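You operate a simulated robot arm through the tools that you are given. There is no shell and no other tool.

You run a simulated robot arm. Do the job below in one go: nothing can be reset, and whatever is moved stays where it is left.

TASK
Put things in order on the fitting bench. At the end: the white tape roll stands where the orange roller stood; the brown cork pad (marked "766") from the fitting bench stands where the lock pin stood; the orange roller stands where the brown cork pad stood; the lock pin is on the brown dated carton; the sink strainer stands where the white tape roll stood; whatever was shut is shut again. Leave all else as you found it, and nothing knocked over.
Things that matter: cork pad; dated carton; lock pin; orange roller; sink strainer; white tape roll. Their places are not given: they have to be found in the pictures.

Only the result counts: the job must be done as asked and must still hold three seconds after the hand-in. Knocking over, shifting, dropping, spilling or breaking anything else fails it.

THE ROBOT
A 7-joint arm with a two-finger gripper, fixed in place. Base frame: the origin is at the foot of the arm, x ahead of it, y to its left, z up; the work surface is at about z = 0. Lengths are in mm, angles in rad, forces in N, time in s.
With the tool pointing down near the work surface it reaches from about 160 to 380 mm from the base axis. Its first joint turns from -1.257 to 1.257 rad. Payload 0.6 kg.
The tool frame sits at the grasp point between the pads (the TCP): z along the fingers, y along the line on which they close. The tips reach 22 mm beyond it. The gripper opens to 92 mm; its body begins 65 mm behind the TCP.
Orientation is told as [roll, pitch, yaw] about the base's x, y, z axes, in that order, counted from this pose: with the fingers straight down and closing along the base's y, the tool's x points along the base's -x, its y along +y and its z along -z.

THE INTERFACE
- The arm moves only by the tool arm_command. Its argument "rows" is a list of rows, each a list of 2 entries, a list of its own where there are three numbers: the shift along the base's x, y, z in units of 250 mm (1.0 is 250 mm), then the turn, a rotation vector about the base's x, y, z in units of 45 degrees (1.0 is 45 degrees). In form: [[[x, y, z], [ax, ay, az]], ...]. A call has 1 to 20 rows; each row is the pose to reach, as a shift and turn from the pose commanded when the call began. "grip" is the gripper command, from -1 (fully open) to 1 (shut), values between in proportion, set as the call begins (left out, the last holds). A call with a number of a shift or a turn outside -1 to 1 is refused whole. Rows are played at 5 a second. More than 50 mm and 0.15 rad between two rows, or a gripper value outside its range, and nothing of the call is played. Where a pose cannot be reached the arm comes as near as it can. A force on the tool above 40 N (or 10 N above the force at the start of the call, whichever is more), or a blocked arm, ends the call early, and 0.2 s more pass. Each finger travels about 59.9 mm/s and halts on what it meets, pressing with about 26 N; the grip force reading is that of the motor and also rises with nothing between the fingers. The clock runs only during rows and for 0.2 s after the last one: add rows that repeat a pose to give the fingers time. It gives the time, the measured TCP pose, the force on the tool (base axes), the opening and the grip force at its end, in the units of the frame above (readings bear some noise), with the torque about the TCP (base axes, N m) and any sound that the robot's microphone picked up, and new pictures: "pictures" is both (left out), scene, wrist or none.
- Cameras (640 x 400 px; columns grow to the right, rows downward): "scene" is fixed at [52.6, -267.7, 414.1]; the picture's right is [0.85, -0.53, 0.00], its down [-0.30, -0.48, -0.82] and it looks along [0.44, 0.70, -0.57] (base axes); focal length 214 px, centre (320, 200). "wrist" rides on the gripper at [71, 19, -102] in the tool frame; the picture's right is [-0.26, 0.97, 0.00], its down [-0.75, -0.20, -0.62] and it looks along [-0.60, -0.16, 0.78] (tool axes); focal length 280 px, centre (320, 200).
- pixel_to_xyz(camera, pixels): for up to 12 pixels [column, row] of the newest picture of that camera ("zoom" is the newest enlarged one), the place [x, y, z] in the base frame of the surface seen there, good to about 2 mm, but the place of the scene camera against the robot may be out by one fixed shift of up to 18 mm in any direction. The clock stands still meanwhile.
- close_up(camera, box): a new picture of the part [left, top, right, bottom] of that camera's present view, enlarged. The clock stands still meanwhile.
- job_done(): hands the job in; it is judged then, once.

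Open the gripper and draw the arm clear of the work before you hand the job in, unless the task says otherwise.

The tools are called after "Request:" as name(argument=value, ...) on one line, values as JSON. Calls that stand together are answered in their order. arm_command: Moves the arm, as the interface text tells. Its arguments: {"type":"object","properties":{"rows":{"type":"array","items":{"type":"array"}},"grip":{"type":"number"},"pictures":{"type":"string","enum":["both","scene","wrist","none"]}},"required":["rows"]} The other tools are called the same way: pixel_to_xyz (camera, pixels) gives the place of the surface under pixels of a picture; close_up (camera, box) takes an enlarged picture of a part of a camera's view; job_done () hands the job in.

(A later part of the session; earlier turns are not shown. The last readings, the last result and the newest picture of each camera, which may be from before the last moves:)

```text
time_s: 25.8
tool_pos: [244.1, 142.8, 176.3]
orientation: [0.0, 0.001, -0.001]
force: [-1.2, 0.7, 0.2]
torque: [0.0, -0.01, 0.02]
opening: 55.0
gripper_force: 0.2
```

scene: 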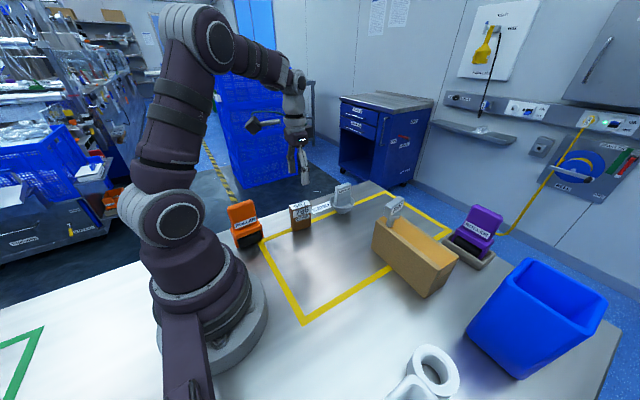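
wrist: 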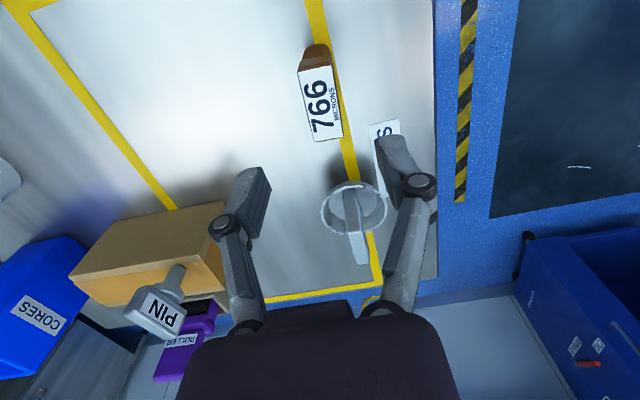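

The cork top "766" is at wrist (321,103) right under the gripper, the strainer at (353,210). I'll measure cork and strainer in detail.

Request:
close_up(camera="wrist", box=[272, 30, 372, 150])

Request:
pixel_to_xyz(camera="wrist", pixels=[[300, 72], [329, 68], [310, 138], [341, 135], [304, 90], [335, 100], [320, 100], [301, 60], [328, 50], [325, 139], [306, 115], [338, 115]])

Request:
close_up(camera="wrist", box=[304, 160, 404, 280])

Request:
pixel_to_xyz(camera="wrist", pixels=[[343, 192], [358, 190], [350, 225], [366, 225], [356, 262], [371, 260], [361, 240], [350, 195], [321, 210], [385, 205], [345, 182], [350, 233]])

```text
3.33 times, centred on (322, 90) of wrist
```

zoom: 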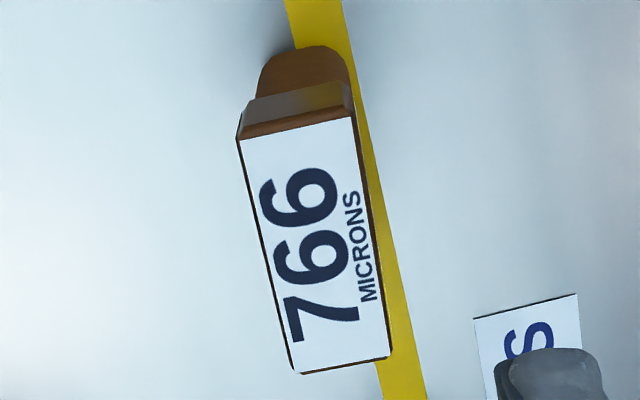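

```text
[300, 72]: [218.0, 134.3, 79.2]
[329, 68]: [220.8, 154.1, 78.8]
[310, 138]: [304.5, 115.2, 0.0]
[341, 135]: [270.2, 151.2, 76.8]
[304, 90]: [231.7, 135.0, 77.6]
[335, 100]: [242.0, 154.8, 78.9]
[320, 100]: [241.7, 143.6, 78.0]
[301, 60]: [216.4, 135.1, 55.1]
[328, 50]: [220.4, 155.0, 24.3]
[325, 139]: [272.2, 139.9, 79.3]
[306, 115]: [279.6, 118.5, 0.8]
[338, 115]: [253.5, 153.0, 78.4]
```

```text
3.33 times, centred on (354, 220) of wrist
```

zoom: 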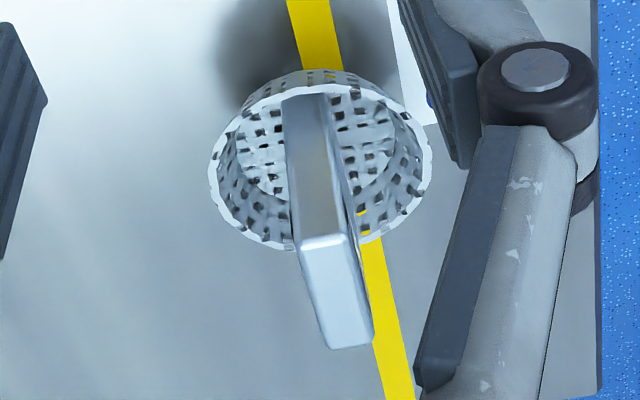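

```text
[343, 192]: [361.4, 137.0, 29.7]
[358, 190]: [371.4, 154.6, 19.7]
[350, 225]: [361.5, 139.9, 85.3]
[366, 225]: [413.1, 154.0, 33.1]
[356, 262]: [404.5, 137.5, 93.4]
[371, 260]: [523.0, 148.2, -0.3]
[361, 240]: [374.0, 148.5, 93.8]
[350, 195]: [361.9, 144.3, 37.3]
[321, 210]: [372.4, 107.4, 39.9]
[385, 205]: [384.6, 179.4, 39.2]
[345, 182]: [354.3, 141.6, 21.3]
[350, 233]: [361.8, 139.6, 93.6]
```

Cork: centre ≈(245,143.5), top z≈78.5, ~21 mm thick along y, turned about −0.055 rad. I'll descend to z≈50 with a 55 mm opening and look.

Request:
arm_command(rows=[[[0.002, 0.002, -0.1], [0, 0, -0.03]], [[0.003, 0.003, -0.2], [0, 0, -0.07]], [[0.003, 0.003, -0.3], [0, 0, -0.07]], [[0.003, 0.003, -0.36], [0, 0, -0.07]], [[0.003, 0.003, -0.36], [0, 0, -0.07]]])

```text
time_s: 27.0
tool_pos: [243.2, 144.1, 84.5]
orientation: [0.0, 0.001, -0.054]
force: [0.7, -0.4, 0.2]
torque: [-0.03, 0.02, 0.02]
opening: 55.1
gripper_force: 0.1
```

scene: 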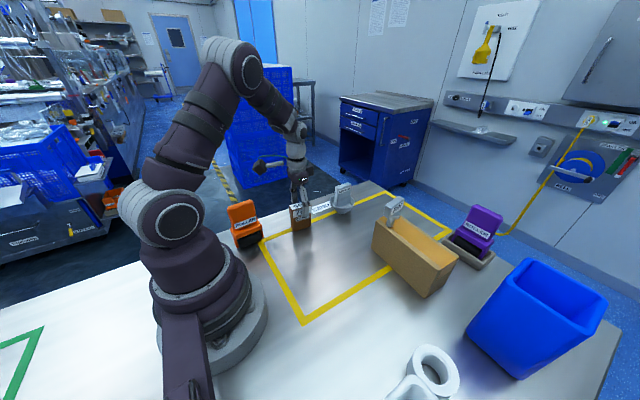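
wrist: 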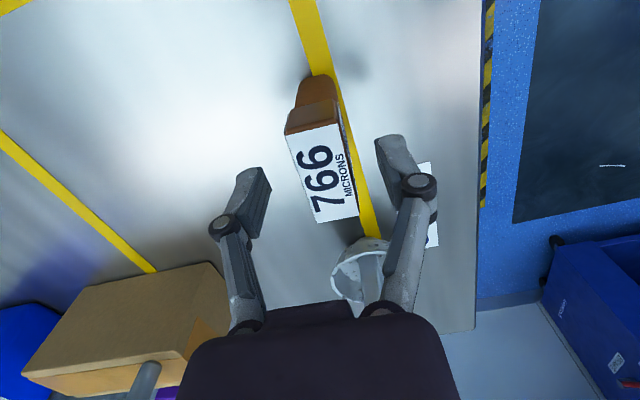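

The cork top is centred between the fingers. I'll descend 34 mm more and close.

Request:
arm_command(rows=[[[0, 0, -0.05], [0, 0, 0]], [[0, 0, -0.1], [0, 0, 0]], [[0, 0, -0.138], [0, 0, 0]], [[0, 0, -0.138], [0, 0, 0]]], pictures="none")

Request:
arm_command(rows=[[[0, 0, 0], [0, 0, 0]], [[0, 0, 0], [0, 0, 0]], [[0, 0, 0], [0, 0, 0]], [[0, 0, 0], [0, 0, 0]]], grip=1)

```text
time_s: 28.0
tool_pos: [243.1, 142.2, 52.9]
orientation: [-0.001, 0.0, -0.054]
force: [-0.4, -0.4, -0.2]
torque: [-0.05, -0.02, 0.03]
opening: 55.5
gripper_force: 0.0
```

```text
time_s: 29.0
tool_pos: [243.3, 142.1, 53.4]
orientation: [0.0, -0.002, -0.053]
force: [-0.3, -0.9, 2.6]
torque: [0.02, 0.0, 0.02]
opening: 23.2
gripper_force: 26.3
```

scene: 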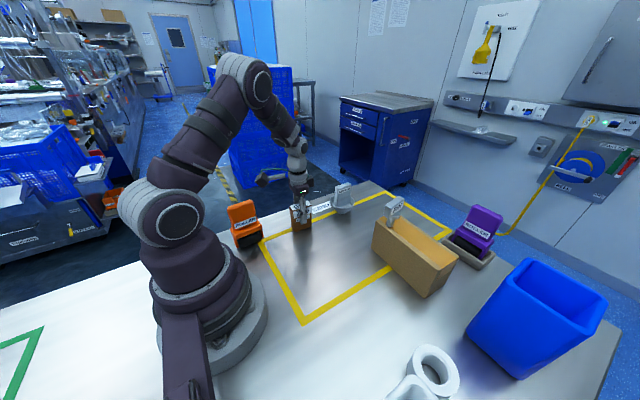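
wrist: 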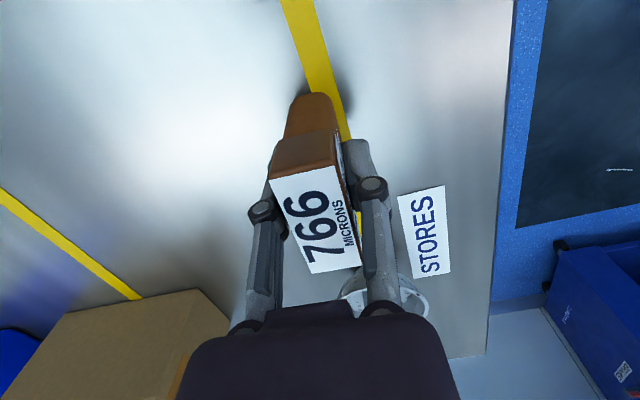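

The cork is gripped (23.2 mm). I'll lift it straight up, then carry it round toward the pin's old place.

Request:
arm_command(rows=[[[0, 0, 0.03], [0, 0, 0]], [[0, 0, 0.09], [0, 0, 0]], [[0, 0, 0.18], [0, 0, 0]], [[0, 0, 0.28], [0, 0, 0]], [[0, 0, 0.38], [0, 0, 0]], [[0, 0, 0.48], [0, 0, 0]], [[0, 0, 0.56], [0, 0, 0]], [[0, -0.1, 0.56], [0, 0, 0]], [[0, -0.22, 0.56], [0, 0, 0]], [[0, -0.34, 0.56], [0, 0, 0]], [[0, -0.46, 0.56], [0, 0, 0]], [[-0.01, -0.58, 0.56], [0, 0, 0]], [[-0.03, -0.7, 0.56], [0, 0, 0]], [[-0.06, -0.82, 0.56], [0, 0, 0]], [[-0.1, -0.93, 0.56], [0, 0, 0]]])

```text
time_s: 32.2
tool_pos: [214.8, -89.7, 193.9]
orientation: [0.002, 0.001, -0.054]
force: [0.2, 0.1, -1.5]
torque: [0.04, -0.03, 0.02]
opening: 23.3
gripper_force: 25.2
```

scene: 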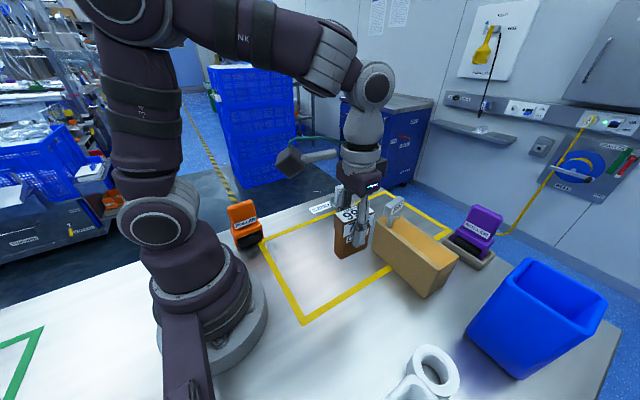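
wrist: 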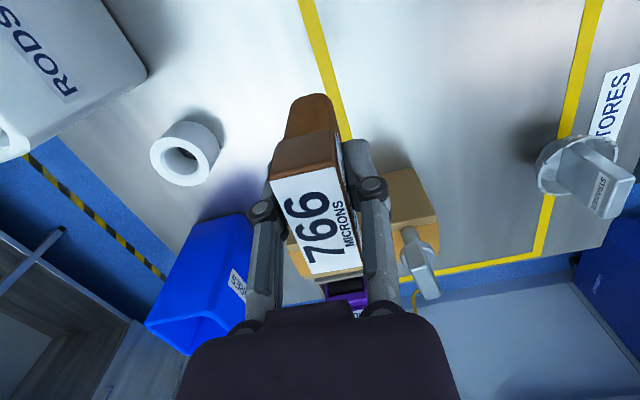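

The cork hangs clear. I'll move over the pin's old place (144,−176) and begin descending.

Request:
arm_command(rows=[[[-0.05, -0.06, 0], [0, 0, 0]], [[-0.11, -0.13, 0], [0, 0, 0]], [[-0.17, -0.2, 0], [0, 0, 0]], [[-0.23, -0.27, 0], [0, 0, 0]], [[-0.29, -0.345, 0], [0, 0, 0]], [[-0.29, -0.345, -0.08], [0, 0, 0]], [[-0.29, -0.345, -0.18], [0, 0, 0]], [[-0.29, -0.345, -0.28], [0, 0, 0]], [[-0.29, -0.345, -0.38], [0, 0, 0]], [[-0.29, -0.345, -0.38], [0, 0, 0]]])

```text
time_s: 34.4
tool_pos: [145.4, -174.3, 98.1]
orientation: [0.0, 0.001, -0.055]
force: [-0.1, -0.2, -1.2]
torque: [0.02, 0.01, -0.01]
opening: 23.4
gripper_force: 26.0
```

scene: 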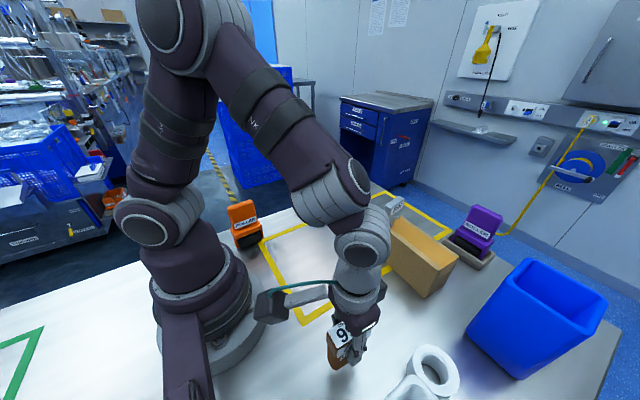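
wrist: 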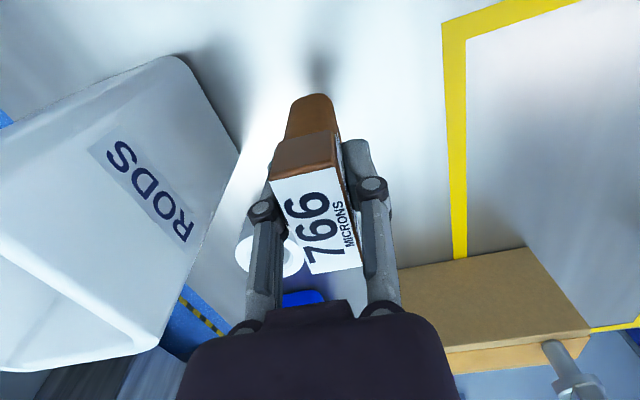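

Bottom of the cork is ~45 mm above the bench. I'll adjust 2 mm and lower to just above contact.

Request:
arm_command(rows=[[[-0.008, -0.006, -0.05], [0, 0, 0]], [[-0.008, -0.006, -0.1], [0, 0, 0]], [[-0.008, -0.006, -0.14], [0, 0, 0]], [[-0.008, -0.006, -0.165], [0, 0, 0]], [[-0.008, -0.006, -0.172], [0, 0, 0]]], pictures="none")

Request:
arm_command(rows=[[[0, 0, -0.003], [0, 0, 0]], [[0, 0, -0.005], [0, 0, 0]], [[0, 0, -0.005], [0, 0, 0]]])

```text
time_s: 35.6
tool_pos: [142.7, -175.7, 55.4]
orientation: [-0.001, -0.001, -0.054]
force: [0.1, 0.3, -1.7]
torque: [0.05, 0.02, 0.01]
opening: 23.3
gripper_force: 25.9
```

```text
time_s: 36.4
tool_pos: [142.9, -176.2, 53.8]
orientation: [0.0, -0.001, -0.056]
force: [-0.1, -0.4, -0.7]
torque: [-0.02, -0.01, -0.02]
opening: 23.5
gripper_force: 26.0
```

scene: 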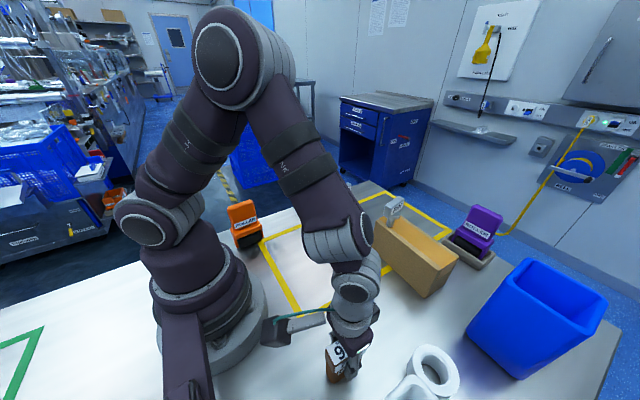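
wrist: 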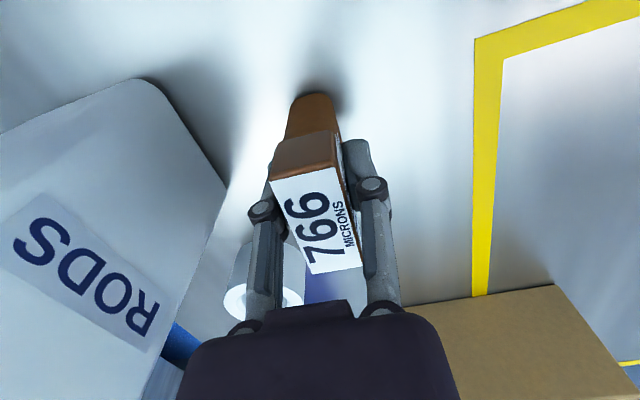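

Almost at contact (z 53.8, force nearly zero). I'll lower one more millimetre.

Request:
arm_command(rows=[[[0, 0, -0.002], [0, 0, 0]], [[0, 0, -0.004], [0, 0, 0]], [[0, 0, -0.004], [0, 0, 0]]], pictures="none")

```text
time_s: 37.2
tool_pos: [143.7, -177.9, 51.8]
orientation: [0.0, -0.001, -0.054]
force: [-2.4, 5.4, 16.6]
torque: [0.14, 0.15, -0.01]
opening: 23.4
gripper_force: 25.6
```

Contact at z=51.8 (16.6 N). I'll back off 0.6 mm and open to about 45 mm.

Request:
arm_command(rows=[[[0, 0, 0.0025], [0, 0, 0]], [[0, 0, 0.0025], [0, 0, 0]]], pictures="none")

Request:
arm_command(rows=[[[0, 0, 0], [0, 0, 0]], [[0, 0, 0], [0, 0, 0]], [[0, 0, 0], [0, 0, 0]]], grip=0)

```text
time_s: 37.8
tool_pos: [144.3, -176.8, 52.4]
orientation: [0.0, -0.001, -0.054]
force: [0.3, -0.2, -0.8]
torque: [-0.02, 0.01, -0.02]
opening: 23.2
gripper_force: 26.0
```

```text
time_s: 38.6
tool_pos: [144.4, -176.5, 52.2]
orientation: [0.0, 0.002, -0.053]
force: [-0.6, 0.9, -0.4]
torque: [-0.02, 0.0, -0.01]
opening: 46.1
gripper_force: 0.2
```

scene: 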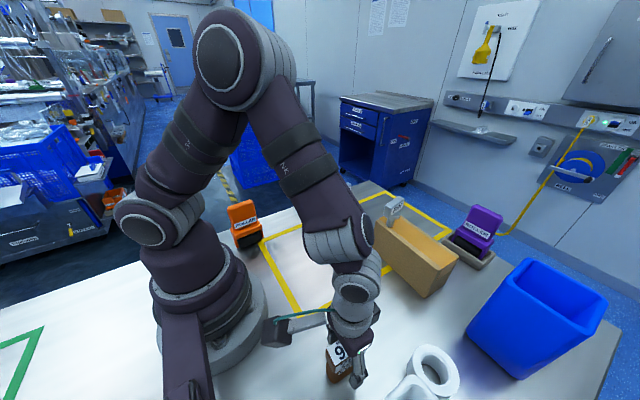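
wrist: 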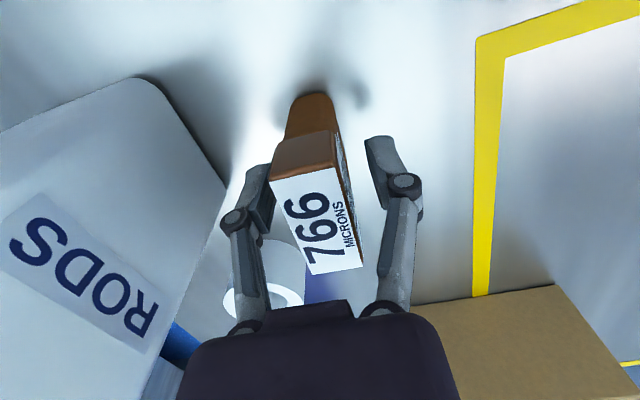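

The cork stands free between the open fingers. I'll rise straight up.

Request:
arm_command(rows=[[[0, 0, 0.04], [0, 0, 0]], [[0, 0, 0.12], [0, 0, 0]], [[0, 0, 0.22], [0, 0, 0]], [[0, 0, 0.32], [0, 0, 0]], [[0, 0, 0.42], [0, 0, 0]], [[0, 0, 0.52], [0, 0, 0]], [[0, 0, 0.6], [0, 0, 0]]])

```text
time_s: 40.2
tool_pos: [142.1, -178.0, 203.3]
orientation: [0.001, 0.0, -0.053]
force: [0.3, 0.2, 0.5]
torque: [-0.01, 0.01, 0.0]
opening: 46.1
gripper_force: 0.1
```

scene: 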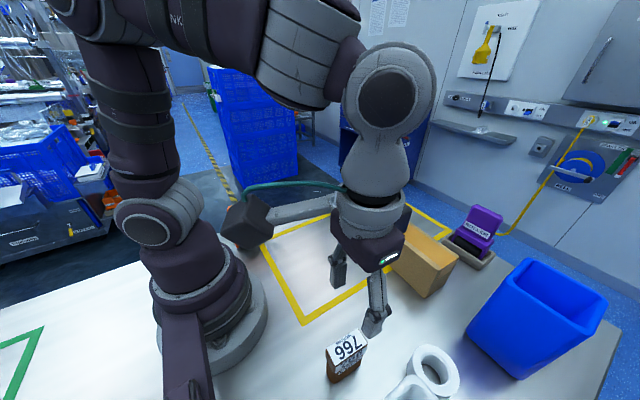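
wrist: 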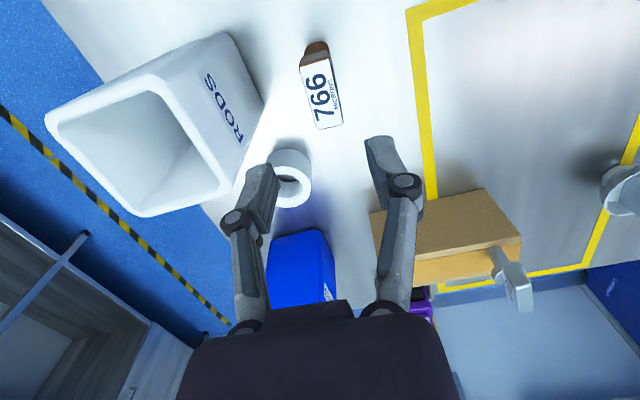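

The cork stands at wrist (321,90). I'll verify its place, then swing over to the orange roller via a safe arc.

Request:
pixel_to_xyz(camera="wrist", pixels=[[302, 70], [327, 66], [314, 125], [340, 122], [320, 95]])

Request:
arm_command(rows=[[[0.06, 0.08, 0], [0, 0, 0]], [[0.12, 0.16, 0], [0, 0, 0]], [[0.18, 0.25, 0], [0, 0, 0]], [[0.24, 0.35, 0], [0, 0, 0]], [[0.28, 0.46, 0], [0, 0, 0]], [[0.3, 0.58, 0], [0, 0, 0]], [[0.32, 0.7, 0], [0, 0, 0]], [[0.32, 0.82, 0], [0, 0, 0]], [[0.3, 0.95, 0], [0, 0, 0]]])

```text
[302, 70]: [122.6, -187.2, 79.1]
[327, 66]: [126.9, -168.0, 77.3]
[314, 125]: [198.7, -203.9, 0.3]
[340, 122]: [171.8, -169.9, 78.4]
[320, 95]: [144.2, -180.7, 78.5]
```

```text
time_s: 42.2
tool_pos: [218.5, 62.8, 205.1]
orientation: [0.001, 0.001, -0.056]
force: [0.0, -0.5, 0.2]
torque: [0.0, -0.01, 0.01]
opening: 46.1
gripper_force: 0.0
```

scene: 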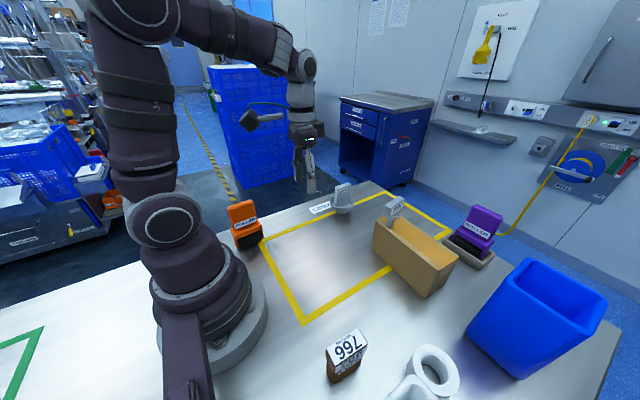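
wrist: 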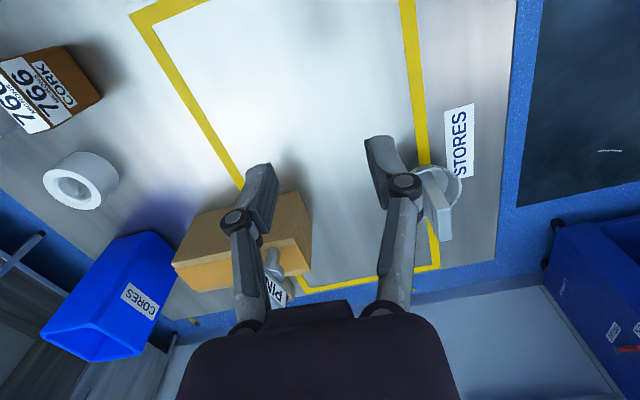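

The cork now stands centred near (146,−178). Next I'll hover above the orange roller at about (102,158) with yaw 0 and inspect.

Request:
arm_command(rows=[[[-0.08, 0.07, 0.01], [0, 0, 0.012]], [[-0.16, 0.14, 0.02], [0, 0, 0.024]], [[-0.24, 0.21, 0.03], [0, 0, 0.036]], [[-0.32, 0.27, 0.04], [0, 0, 0.048]], [[-0.4, 0.33, 0.04], [0, 0, 0.06]], [[-0.466, 0.381, 0.04], [0, 0, 0.07]], [[-0.466, 0.381, 0.04], [0, 0, 0.07]]], grip=-0.3)

```text
time_s: 43.8
tool_pos: [100.8, 154.9, 212.4]
orientation: [0.0, -0.001, 0.001]
force: [0.0, 0.0, -0.6]
torque: [0.0, 0.02, -0.02]
opening: 59.9
gripper_force: 0.0
```

scene: 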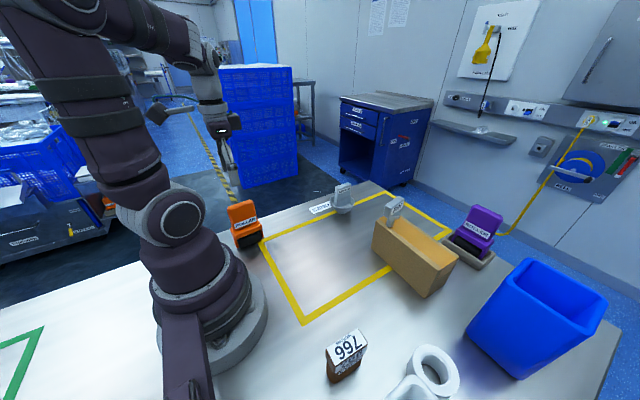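
wrist: 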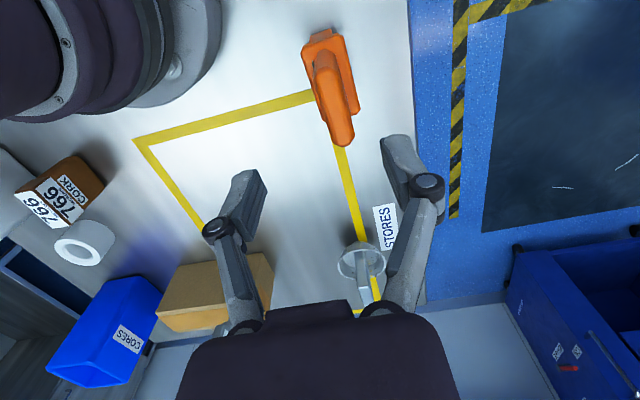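

Reached; the roller is seen from above at wrist (330,90). I'll enlarge it and measure its handle and foot.

Request:
close_up(camera="wrist", box=[280, 15, 384, 155])

Request:
pixel_to_xyz(camera="wrist", pixels=[[303, 45], [343, 37], [357, 108], [318, 90], [316, 62], [336, 56], [329, 136], [353, 132], [335, 100], [328, 95], [345, 95], [340, 142]])

Request:
pixel_to_xyz(camera="wrist", pixels=[[313, 34], [330, 30], [310, 70], [352, 80], [347, 50], [322, 100], [322, 80], [332, 55], [326, 120], [350, 115], [345, 75], [320, 55]])

```text
2.86 times, centred on (332, 85) of wrist
```

zoom: 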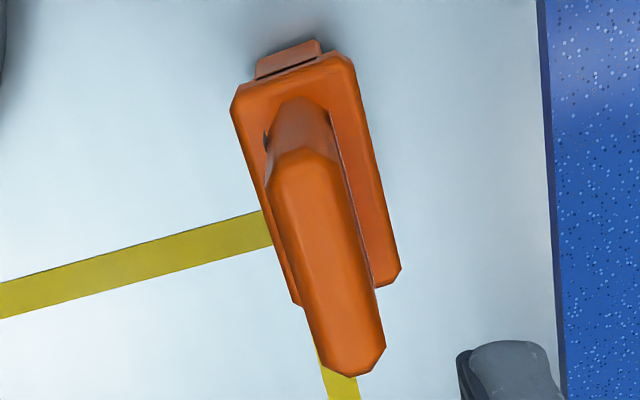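

```text
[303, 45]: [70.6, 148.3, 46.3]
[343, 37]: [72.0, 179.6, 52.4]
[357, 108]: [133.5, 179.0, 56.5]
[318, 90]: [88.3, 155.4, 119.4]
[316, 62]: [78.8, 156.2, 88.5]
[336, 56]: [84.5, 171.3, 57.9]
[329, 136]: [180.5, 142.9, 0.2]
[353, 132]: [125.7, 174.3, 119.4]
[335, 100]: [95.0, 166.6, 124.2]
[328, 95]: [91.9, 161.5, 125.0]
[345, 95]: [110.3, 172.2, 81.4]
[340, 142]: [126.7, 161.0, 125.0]
```

```text
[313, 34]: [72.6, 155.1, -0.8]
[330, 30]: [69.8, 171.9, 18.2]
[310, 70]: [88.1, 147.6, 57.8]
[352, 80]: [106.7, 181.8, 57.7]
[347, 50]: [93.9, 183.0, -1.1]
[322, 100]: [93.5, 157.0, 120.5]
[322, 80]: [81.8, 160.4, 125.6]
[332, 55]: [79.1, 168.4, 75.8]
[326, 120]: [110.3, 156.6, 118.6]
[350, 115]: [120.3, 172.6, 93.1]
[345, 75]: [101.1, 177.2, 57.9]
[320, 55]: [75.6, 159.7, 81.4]
```

Roller: foot x 70–133, y 147–181 (z<58); handle x≈77–128, y≈156–173, top z≈125, centre ≈(102.5,164.5). I'll descend over the handle with a 60 mm opening, pausing above.

Request:
arm_command(rows=[[[0.003, 0.02, -0.08], [0, 0, 0.012]], [[0.007, 0.038, -0.16], [0, 0, 0.025]], [[0.007, 0.038, -0.24], [0, 0, 0.025]], [[0.007, 0.038, -0.3], [0, 0, 0.025]], [[0.007, 0.038, -0.3], [0, 0, 0.025]]])

```text
time_s: 45.0
tool_pos: [103.6, 165.3, 137.5]
orientation: [0.002, -0.002, 0.021]
force: [0.0, -0.5, -0.4]
torque: [0.02, -0.02, -0.02]
opening: 59.6
gripper_force: 0.0
```

scene: 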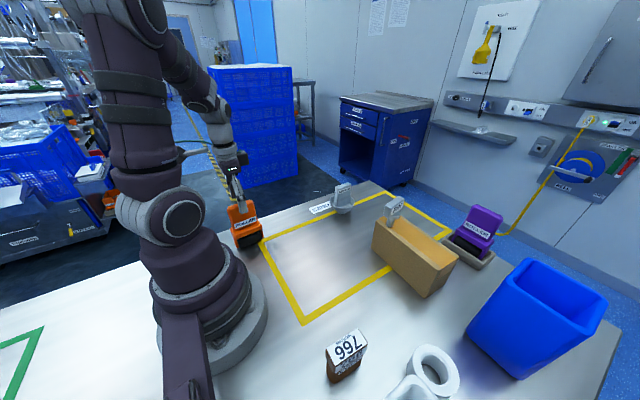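
wrist: 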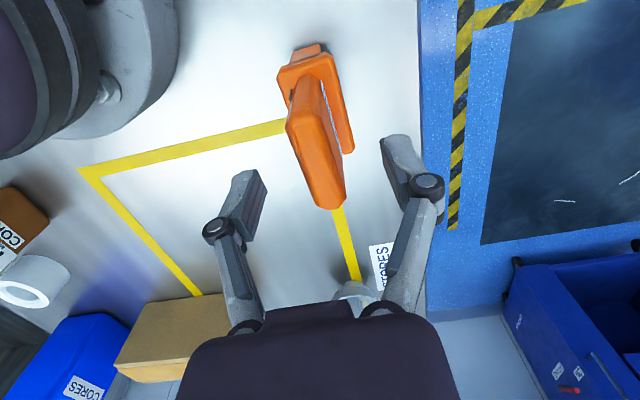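

The handle top spans wrist (300,110)–(330,207). I'll check its ends once more before lowering.

Request:
close_up(camera="wrist", box=[264, 36, 376, 220])

Request:
pixel_to_xyz(camera="wrist", pixels=[[290, 125], [320, 118], [305, 118], [330, 203], [319, 200], [343, 195], [316, 160], [298, 160], [332, 150], [341, 170], [308, 180], [305, 110]])

```text
2.17 times, centred on (320, 128) of wrist
```

zoom: 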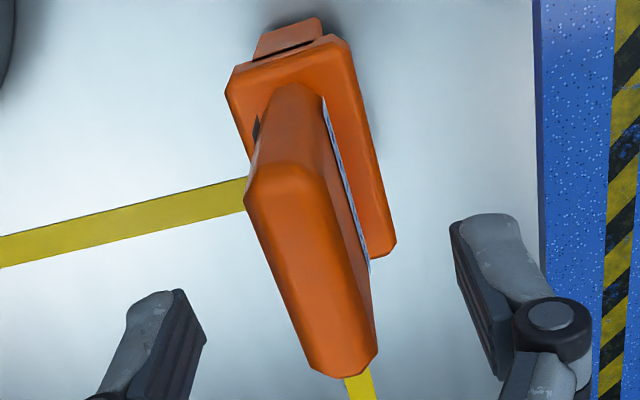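

```text
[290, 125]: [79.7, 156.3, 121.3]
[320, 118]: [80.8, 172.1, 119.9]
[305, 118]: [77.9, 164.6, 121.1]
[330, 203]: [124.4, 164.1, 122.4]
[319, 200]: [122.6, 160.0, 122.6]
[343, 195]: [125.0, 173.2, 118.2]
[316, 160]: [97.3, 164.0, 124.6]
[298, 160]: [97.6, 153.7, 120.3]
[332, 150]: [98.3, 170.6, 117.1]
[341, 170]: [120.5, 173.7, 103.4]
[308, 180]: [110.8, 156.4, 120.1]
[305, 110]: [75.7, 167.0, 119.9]
```

Handle centre (101.5,164) confirms alignment. I'll descend to z≈95 and close.

Request:
arm_command(rows=[[[-0.007, -0.004, -0.05], [0, 0, 0]], [[-0.007, -0.004, -0.1], [0, 0, 0]], [[-0.007, -0.004, -0.15], [0, 0, 0]], [[-0.007, -0.004, -0.17], [0, 0, 0]], [[-0.007, -0.004, -0.17], [0, 0, 0]]], pictures="none")

Request:
arm_command(rows=[[[0, 0, 0], [0, 0, 0]], [[0, 0, 0], [0, 0, 0]], [[0, 0, 0], [0, 0, 0]], [[0, 0, 0], [0, 0, 0]]], grip=1)

```text
time_s: 46.2
tool_pos: [102.5, 163.1, 94.7]
orientation: [0.0, -0.001, 0.02]
force: [-0.4, -0.9, 0.1]
torque: [0.01, 0.01, -0.02]
opening: 60.0
gripper_force: 0.0
```

```text
time_s: 47.2
tool_pos: [102.0, 164.2, 95.6]
orientation: [0.001, 0.002, 0.02]
force: [-0.2, 0.8, 2.5]
torque: [-0.04, -0.02, 0.07]
opening: 17.5
gripper_force: 25.9
```

scene: 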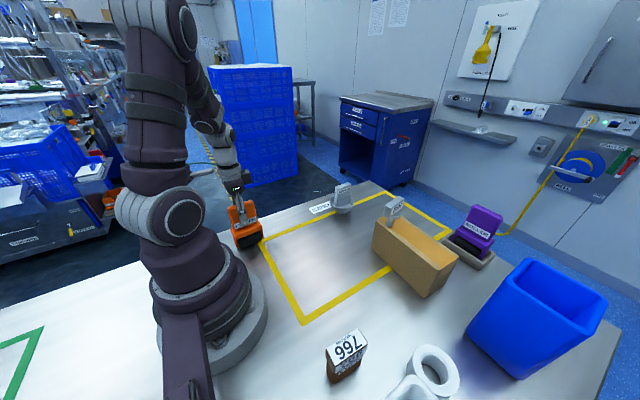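
wrist: 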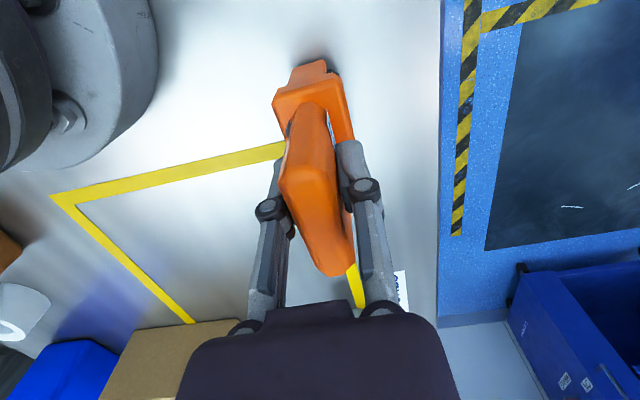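

The roller is gripped (17.5 mm) at TCP (102,164,95.6). I'll lift it and carry it over the cork's old place (245,143.5).

Request:
arm_command(rows=[[[0, 0, 0.02], [0, 0, 0]], [[0, 0, 0.06], [0, 0, 0]], [[0, 0, 0.14], [0, 0, 0]], [[0, 0, 0.22], [0, 0, 0]], [[0, 0, 0.3], [0, 0, 0]], [[0.08, -0.012, 0.3], [0, 0, 0]], [[0.16, -0.024, 0.3], [0, 0, 0]], [[0.24, -0.036, 0.3], [0, 0, 0]], [[0.32, -0.048, 0.3], [0, 0, 0]], [[0.4, -0.06, 0.3], [0, 0, 0]], [[0.48, -0.072, 0.3], [0, 0, 0]], [[0.54, -0.08, 0.3], [0, 0, 0]], [[0.572, -0.083, 0.3], [0, 0, 0]], [[0.572, -0.083, 0.3], [0, 0, 0]]])

```text
time_s: 50.2
tool_pos: [245.5, 142.6, 171.3]
orientation: [-0.001, -0.001, 0.019]
force: [0.6, -0.4, -2.2]
torque: [0.0, 0.02, 0.03]
opening: 17.7
gripper_force: 26.0
```

scene: 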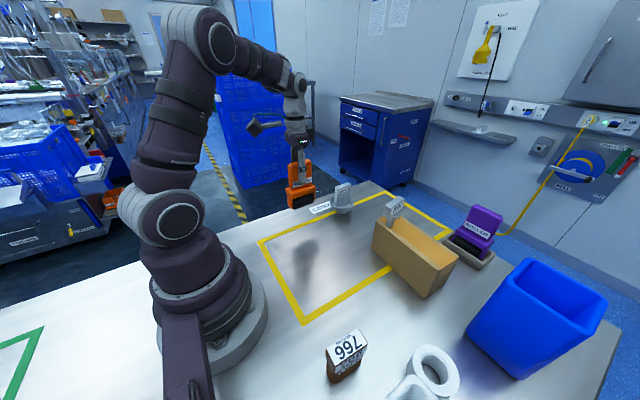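
wrist: 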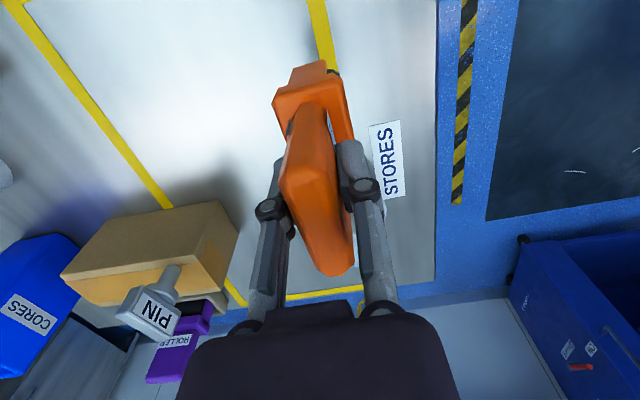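

The roller is over the cork's old spot. I'll lower it to just above contact.

Request:
arm_command(rows=[[[0, 0.002, -0.06], [0, 0, 0]], [[0, 0.003, -0.12], [0, 0, 0]], [[0, 0.003, -0.18], [0, 0, 0]], [[0, 0.003, -0.24], [0, 0, 0]], [[0, 0.003, -0.28], [0, 0, 0]], [[0, 0.003, -0.295], [0, 0, 0]], [[0, 0.003, -0.295], [0, 0, 0]]], pictures="none")

Request:
arm_command(rows=[[[0, 0, -0.003], [0, 0, 0]], [[0, 0, -0.006], [0, 0, 0]], [[0, 0, -0.006], [0, 0, 0]]])

```text
time_s: 51.8
tool_pos: [245.6, 144.1, 95.5]
orientation: [0.001, 0.0, 0.02]
force: [-0.1, -0.5, -0.9]
torque: [0.02, 0.03, -0.04]
opening: 17.8
gripper_force: 25.3
```

```text
time_s: 52.6
tool_pos: [245.4, 145.0, 95.9]
orientation: [0.002, -0.001, 0.021]
force: [-7.4, -0.2, 26.7]
torque: [-0.06, 0.33, 0.02]
opening: 17.7
gripper_force: 25.8
```

scene: 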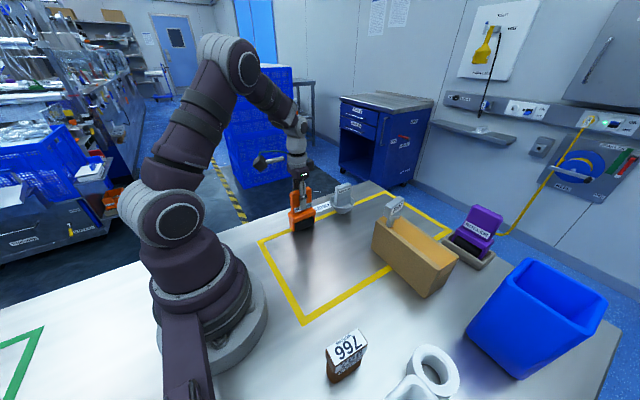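
wrist: 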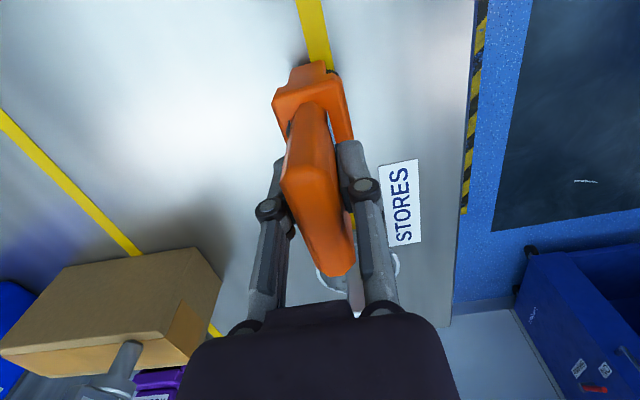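

Contact with 26.7 N at z≈95.6. I'll relax upward 1.2 mm, then open to 60 mm.

Request:
arm_command(rows=[[[0, 0, 0.0045], [0, 0, 0]], [[0, 0, 0.0045], [0, 0, 0]]], pictures="none")

Request:
arm_command(rows=[[[0, 0, 0], [0, 0, 0]], [[0, 0, 0], [0, 0, 0]], [[0, 0, 0], [0, 0, 0]]], grip=-0.2)

```text
time_s: 53.2
tool_pos: [244.7, 144.1, 96.2]
orientation: [-0.001, 0.0, 0.019]
force: [0.2, -0.3, -1.3]
torque: [0.02, 0.02, 0.01]
opening: 17.7
gripper_force: 26.3
```

```text
time_s: 54.0
tool_pos: [245.6, 144.1, 96.4]
orientation: [-0.001, -0.001, 0.019]
force: [-1.2, -0.3, -0.1]
torque: [0.0, -0.01, 0.01]
opening: 55.3
gripper_force: 0.0
```

scene: 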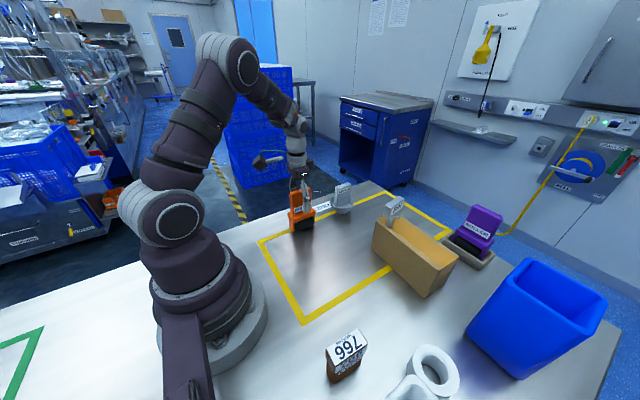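
wrist: 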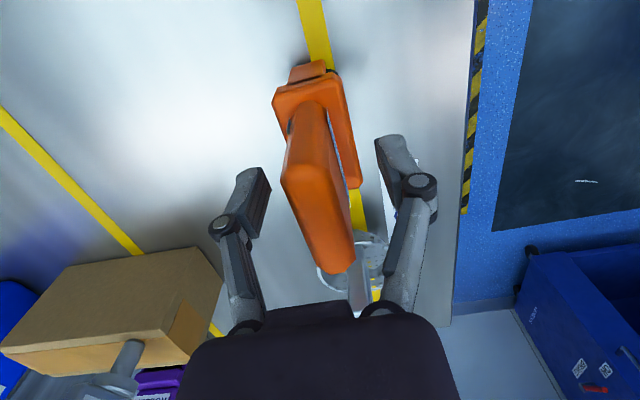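

The roller stands free. I'll rise straight up and then swing toward the tape roll on the right.

Request:
arm_command(rows=[[[0, 0, 0.04], [0, 0, 0]], [[0, 0, 0.12], [0, 0, 0]], [[0, 0, 0.22], [0, 0, 0]], [[0, 0, 0.32], [0, 0, 0]], [[0, 0, 0.42], [0, 0, 0]], [[0, -0.12, 0.46], [0, 0, -0.05]], [[0, -0.26, 0.46], [0, 0, -0.15]], [[0, -0.4, 0.46], [0, 0, -0.25]], [[0, -0.54, 0.46], [0, 0, -0.35]], [[0, -0.68, 0.46], [0, 0, -0.45]], [[0, -0.82, 0.46], [0, 0, -0.55]], [[0, -0.96, 0.46], [0, 0, -0.65]], [[0, -1.0, 0.46], [0, 0, -0.7]]])

```text
time_s: 56.8
tool_pos: [243.5, -107.5, 209.7]
orientation: [0.0, 0.001, -0.53]
force: [0.4, -0.2, 0.9]
torque: [0.01, -0.02, 0.02]
opening: 55.2
gripper_force: 0.0
```

scene: 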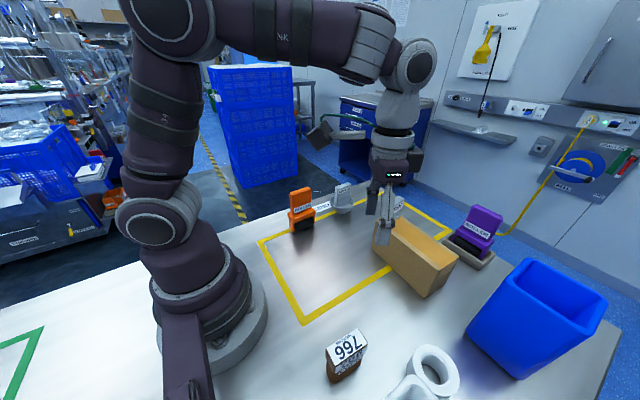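
wrist: 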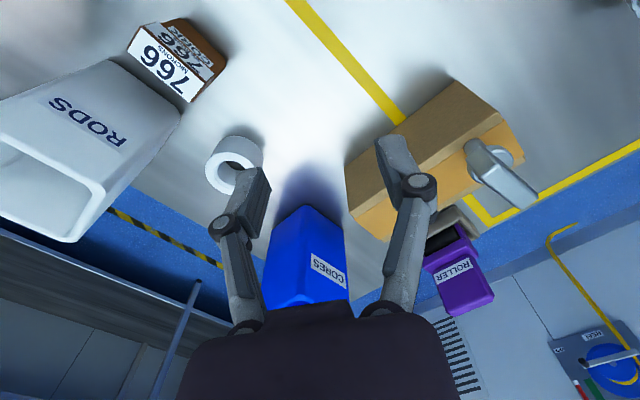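

The tape roll is at wrist (233,162), RODS bin to its left, CORES bin at (305,260). I'll measure the bins around the tape for finger clearance.

Request:
pixel_to_xyz(camera="wrist", pixels=[[181, 120], [150, 170], [105, 205], [70, 238], [105, 190], [310, 210], [285, 225], [345, 225], [345, 295], [268, 290], [225, 140], [258, 165]])

Request:
close_up(camera="wrist", box=[60, 100, 360, 310])

```text
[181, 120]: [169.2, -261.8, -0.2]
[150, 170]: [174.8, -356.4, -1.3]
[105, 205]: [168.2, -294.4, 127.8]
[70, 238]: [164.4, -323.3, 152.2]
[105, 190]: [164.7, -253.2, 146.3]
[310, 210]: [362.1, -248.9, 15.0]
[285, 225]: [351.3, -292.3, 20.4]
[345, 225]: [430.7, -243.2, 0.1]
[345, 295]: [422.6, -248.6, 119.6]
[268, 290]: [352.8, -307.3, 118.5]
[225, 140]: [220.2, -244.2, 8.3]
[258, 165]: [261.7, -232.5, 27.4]
```

```text
1.90 times, centred on (210, 205) of wrist
```

zoom: 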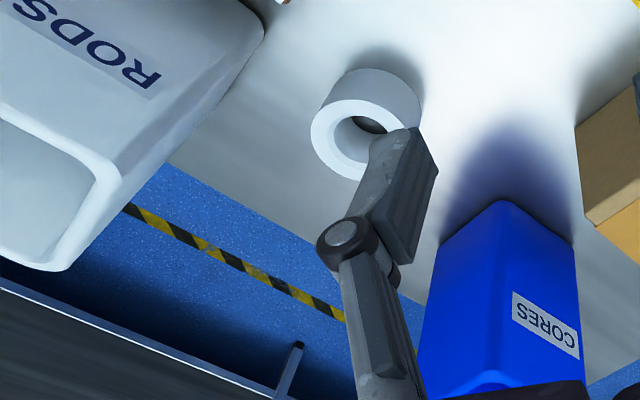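

RODS bin reaches x≈169 (z 152), CORES starts at x≈350, so a gripper turned to yaw −0.81 fits between them. I'll hover over the tape at about (245,−257,150) with full opening.

Request:
arm_command(rows=[[[0.001, -0.08, 0], [0, 0, -0.06]], [[0.002, -0.18, 0], [0, 0, -0.12]], [[0.003, -0.28, -0.02], [0, 0, -0.18]], [[0.004, -0.38, -0.06], [0, 0, -0.24]], [[0.005, -0.48, -0.12], [0, 0, -0.3]], [[0.006, -0.56, -0.18], [0, 0, -0.357]], [[0.006, -0.598, -0.24], [0, 0, -0.357]], [[0.006, -0.598, -0.24], [0, 0, -0.357]]], grip=-1)

```text
time_s: 58.6
tool_pos: [246.9, -251.9, 151.8]
orientation: [-0.001, 0.0, -0.81]
force: [-0.6, 0.8, -0.5]
torque: [0.0, -0.03, -0.01]
opening: 92.2
gripper_force: 0.1
```

scene: 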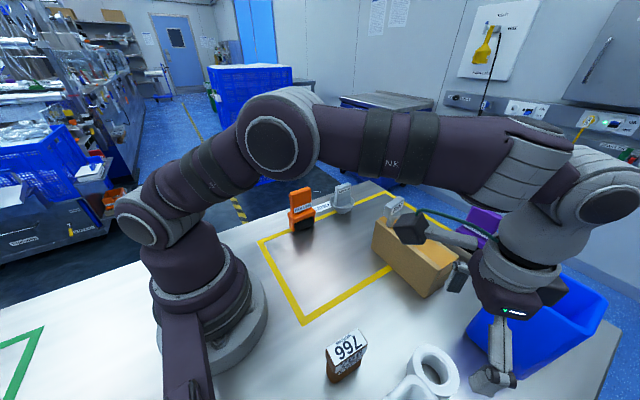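
wrist: 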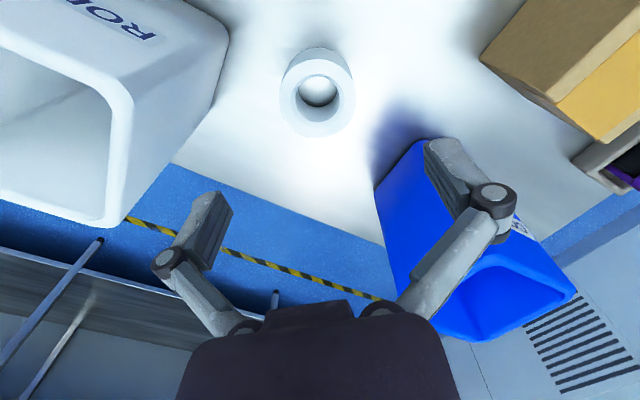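

The tape ring is at wrist (318,93), well centred. I'll measure its rim from here.

Request:
close_up(camera="wrist", box=[262, 35, 374, 145])

Request:
pixel_to_xyz(camera="wrist", pixels=[[284, 88], [353, 86], [317, 134], [315, 52], [318, 70], [318, 118], [290, 70], [345, 68], [292, 115], [345, 113], [318, 90], [300, 60]])

```text
3.64 times, centred on (318, 90) of wrist
```

zoom: 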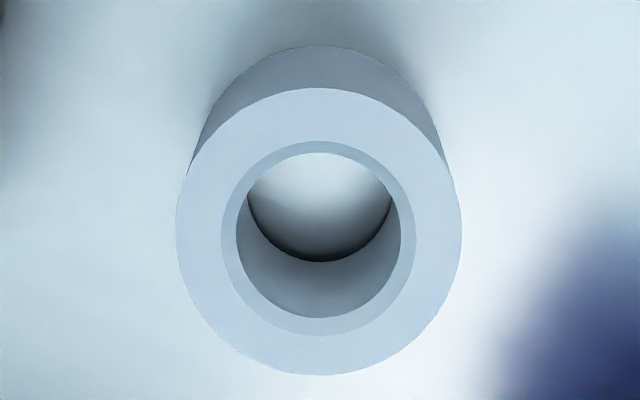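

```text
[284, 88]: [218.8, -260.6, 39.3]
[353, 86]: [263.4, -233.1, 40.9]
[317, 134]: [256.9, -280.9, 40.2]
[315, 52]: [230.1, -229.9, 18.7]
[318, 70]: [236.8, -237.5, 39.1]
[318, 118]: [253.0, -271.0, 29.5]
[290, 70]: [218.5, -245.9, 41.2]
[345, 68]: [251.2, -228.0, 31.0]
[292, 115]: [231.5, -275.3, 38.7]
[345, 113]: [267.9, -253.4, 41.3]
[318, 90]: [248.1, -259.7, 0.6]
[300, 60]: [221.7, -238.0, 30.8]
```

Rim fit gives the tape centre within about 2 mm of the TCP axis. I'll hold a moment to get a settled pose reading before descending.

Request:
arm_command(rows=[[[0, 0, 0], [0, 0, 0]], [[0, 0, 0], [0, 0, 0]]], pictures="wrist")

Request:
pixel_to_xyz(camera="wrist", pixels=[[281, 93], [355, 90], [318, 136], [318, 61], [300, 67], [337, 66], [300, 130], [340, 128]])

```text
time_s: 59.2
tool_pos: [245.1, -252.3, 150.2]
orientation: [0.001, -0.001, -0.809]
force: [0.9, 0.4, -0.1]
torque: [-0.03, 0.01, 0.01]
opening: 91.8
gripper_force: 0.1
```

wrist: 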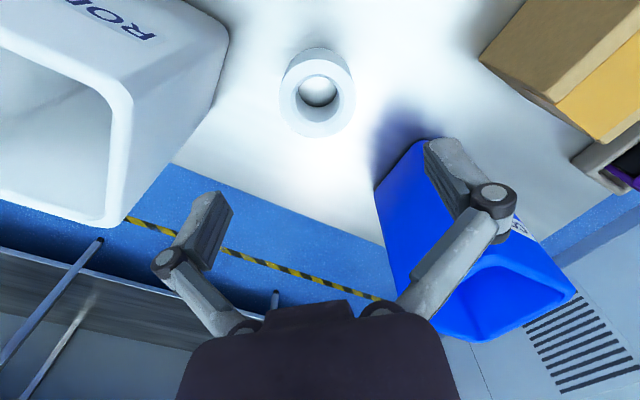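

```text
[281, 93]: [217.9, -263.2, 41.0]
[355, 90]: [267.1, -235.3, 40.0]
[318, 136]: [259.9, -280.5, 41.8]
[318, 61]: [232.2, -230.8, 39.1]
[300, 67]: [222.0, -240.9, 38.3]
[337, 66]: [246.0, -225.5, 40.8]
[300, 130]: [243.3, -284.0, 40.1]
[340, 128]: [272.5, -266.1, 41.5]
```

The tape centre is (245.5,−255), Ø≈57.5; I need −2.7 mm in y. I'll descend to z≈70 and check.

Request:
arm_command(rows=[[[0, -0.005, -0.08], [0, 0, 0]], [[0, -0.011, -0.16], [0, 0, 0]], [[0, -0.011, -0.24], [0, 0, 0]], [[0, -0.011, -0.32], [0, 0, 0]], [[0, -0.011, -0.32], [0, 0, 0]]])

```text
time_s: 60.4
tool_pos: [244.9, -259.5, 70.5]
orientation: [0.001, 0.0, -0.811]
force: [0.1, -0.8, 0.7]
torque: [0.0, 0.02, 0.04]
opening: 92.0
gripper_force: 0.0
```

scene: 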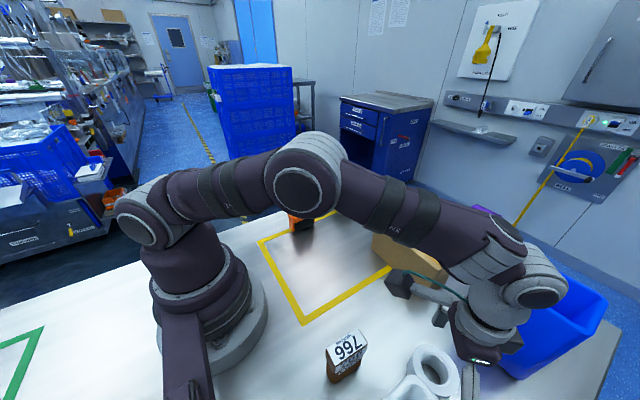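
wrist: 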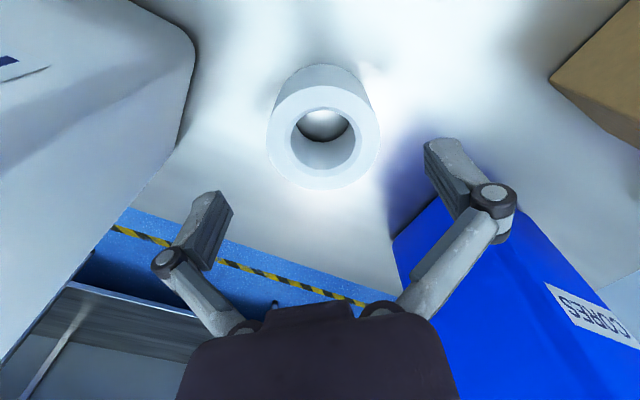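

The ring now sits about 6 mm toward +y of the gripper axis, so I'll correct by +6 mm and descend to z≈31.

Request:
arm_command(rows=[[[0, 0.012, 0], [0, 0, 0]], [[0, 0.024, 0], [0, 0, 0]], [[0, 0.024, -0.06], [0, 0, 0]], [[0, 0.024, -0.11], [0, 0, 0]], [[0, 0.024, -0.155], [0, 0, 0]], [[0, 0.024, -0.155], [0, 0, 0]]])

```text
time_s: 61.8
tool_pos: [246.5, -252.4, 34.8]
orientation: [0.0, -0.001, -0.809]
force: [0.6, 0.9, 0.4]
torque: [0.01, -0.02, -0.01]
opening: 92.1
gripper_force: 0.1
```

scene: 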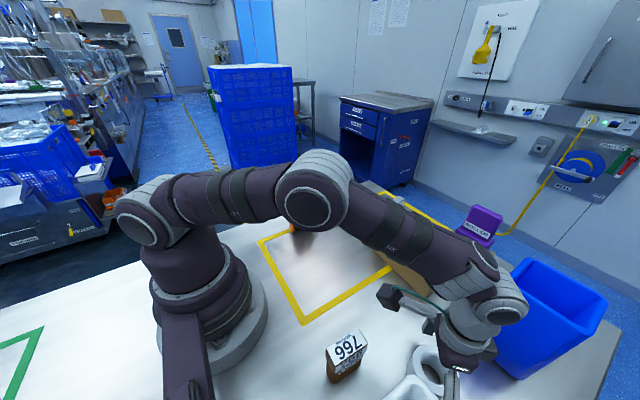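
wrist: 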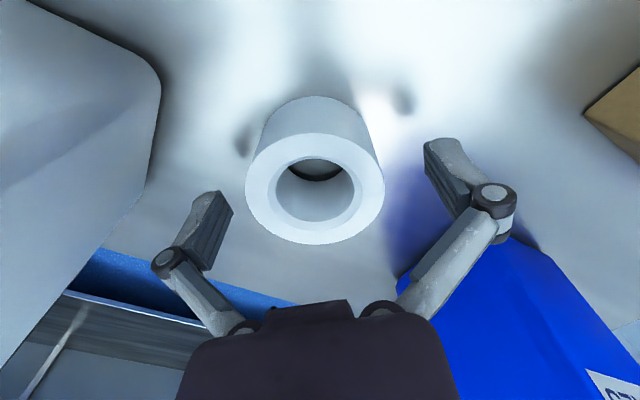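

The ring is now centred between the fingers to about 2 mm. I'll close on it.

Request:
arm_command(rows=[[[0.004, -0.004, -0.008], [0, 0, 0]], [[0.004, -0.004, -0.008], [0, 0, 0]], [[0.004, -0.004, -0.008], [0, 0, 0]], [[0.004, -0.004, -0.008], [0, 0, 0]]], grip=1)

```text
time_s: 62.8
tool_pos: [247.7, -252.6, 30.1]
orientation: [0.0, 0.0, -0.809]
force: [-3.1, 0.3, 12.7]
torque: [0.08, 0.11, 0.1]
opening: 58.1
gripper_force: 25.8
```

scene: 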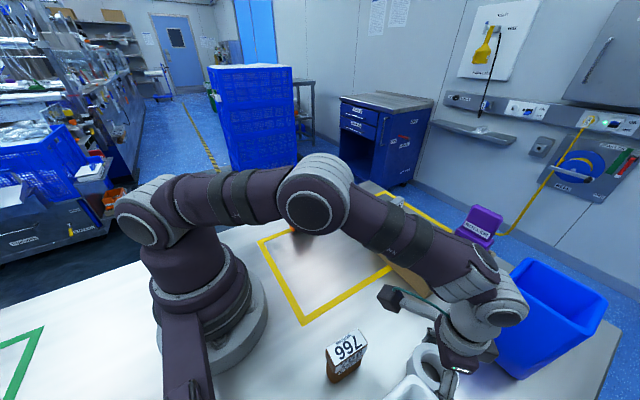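
wrist: 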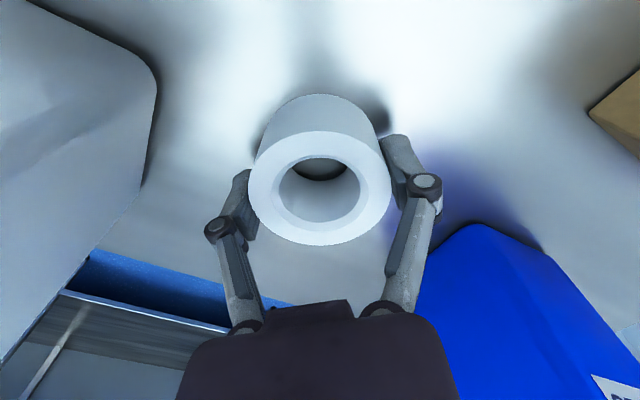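

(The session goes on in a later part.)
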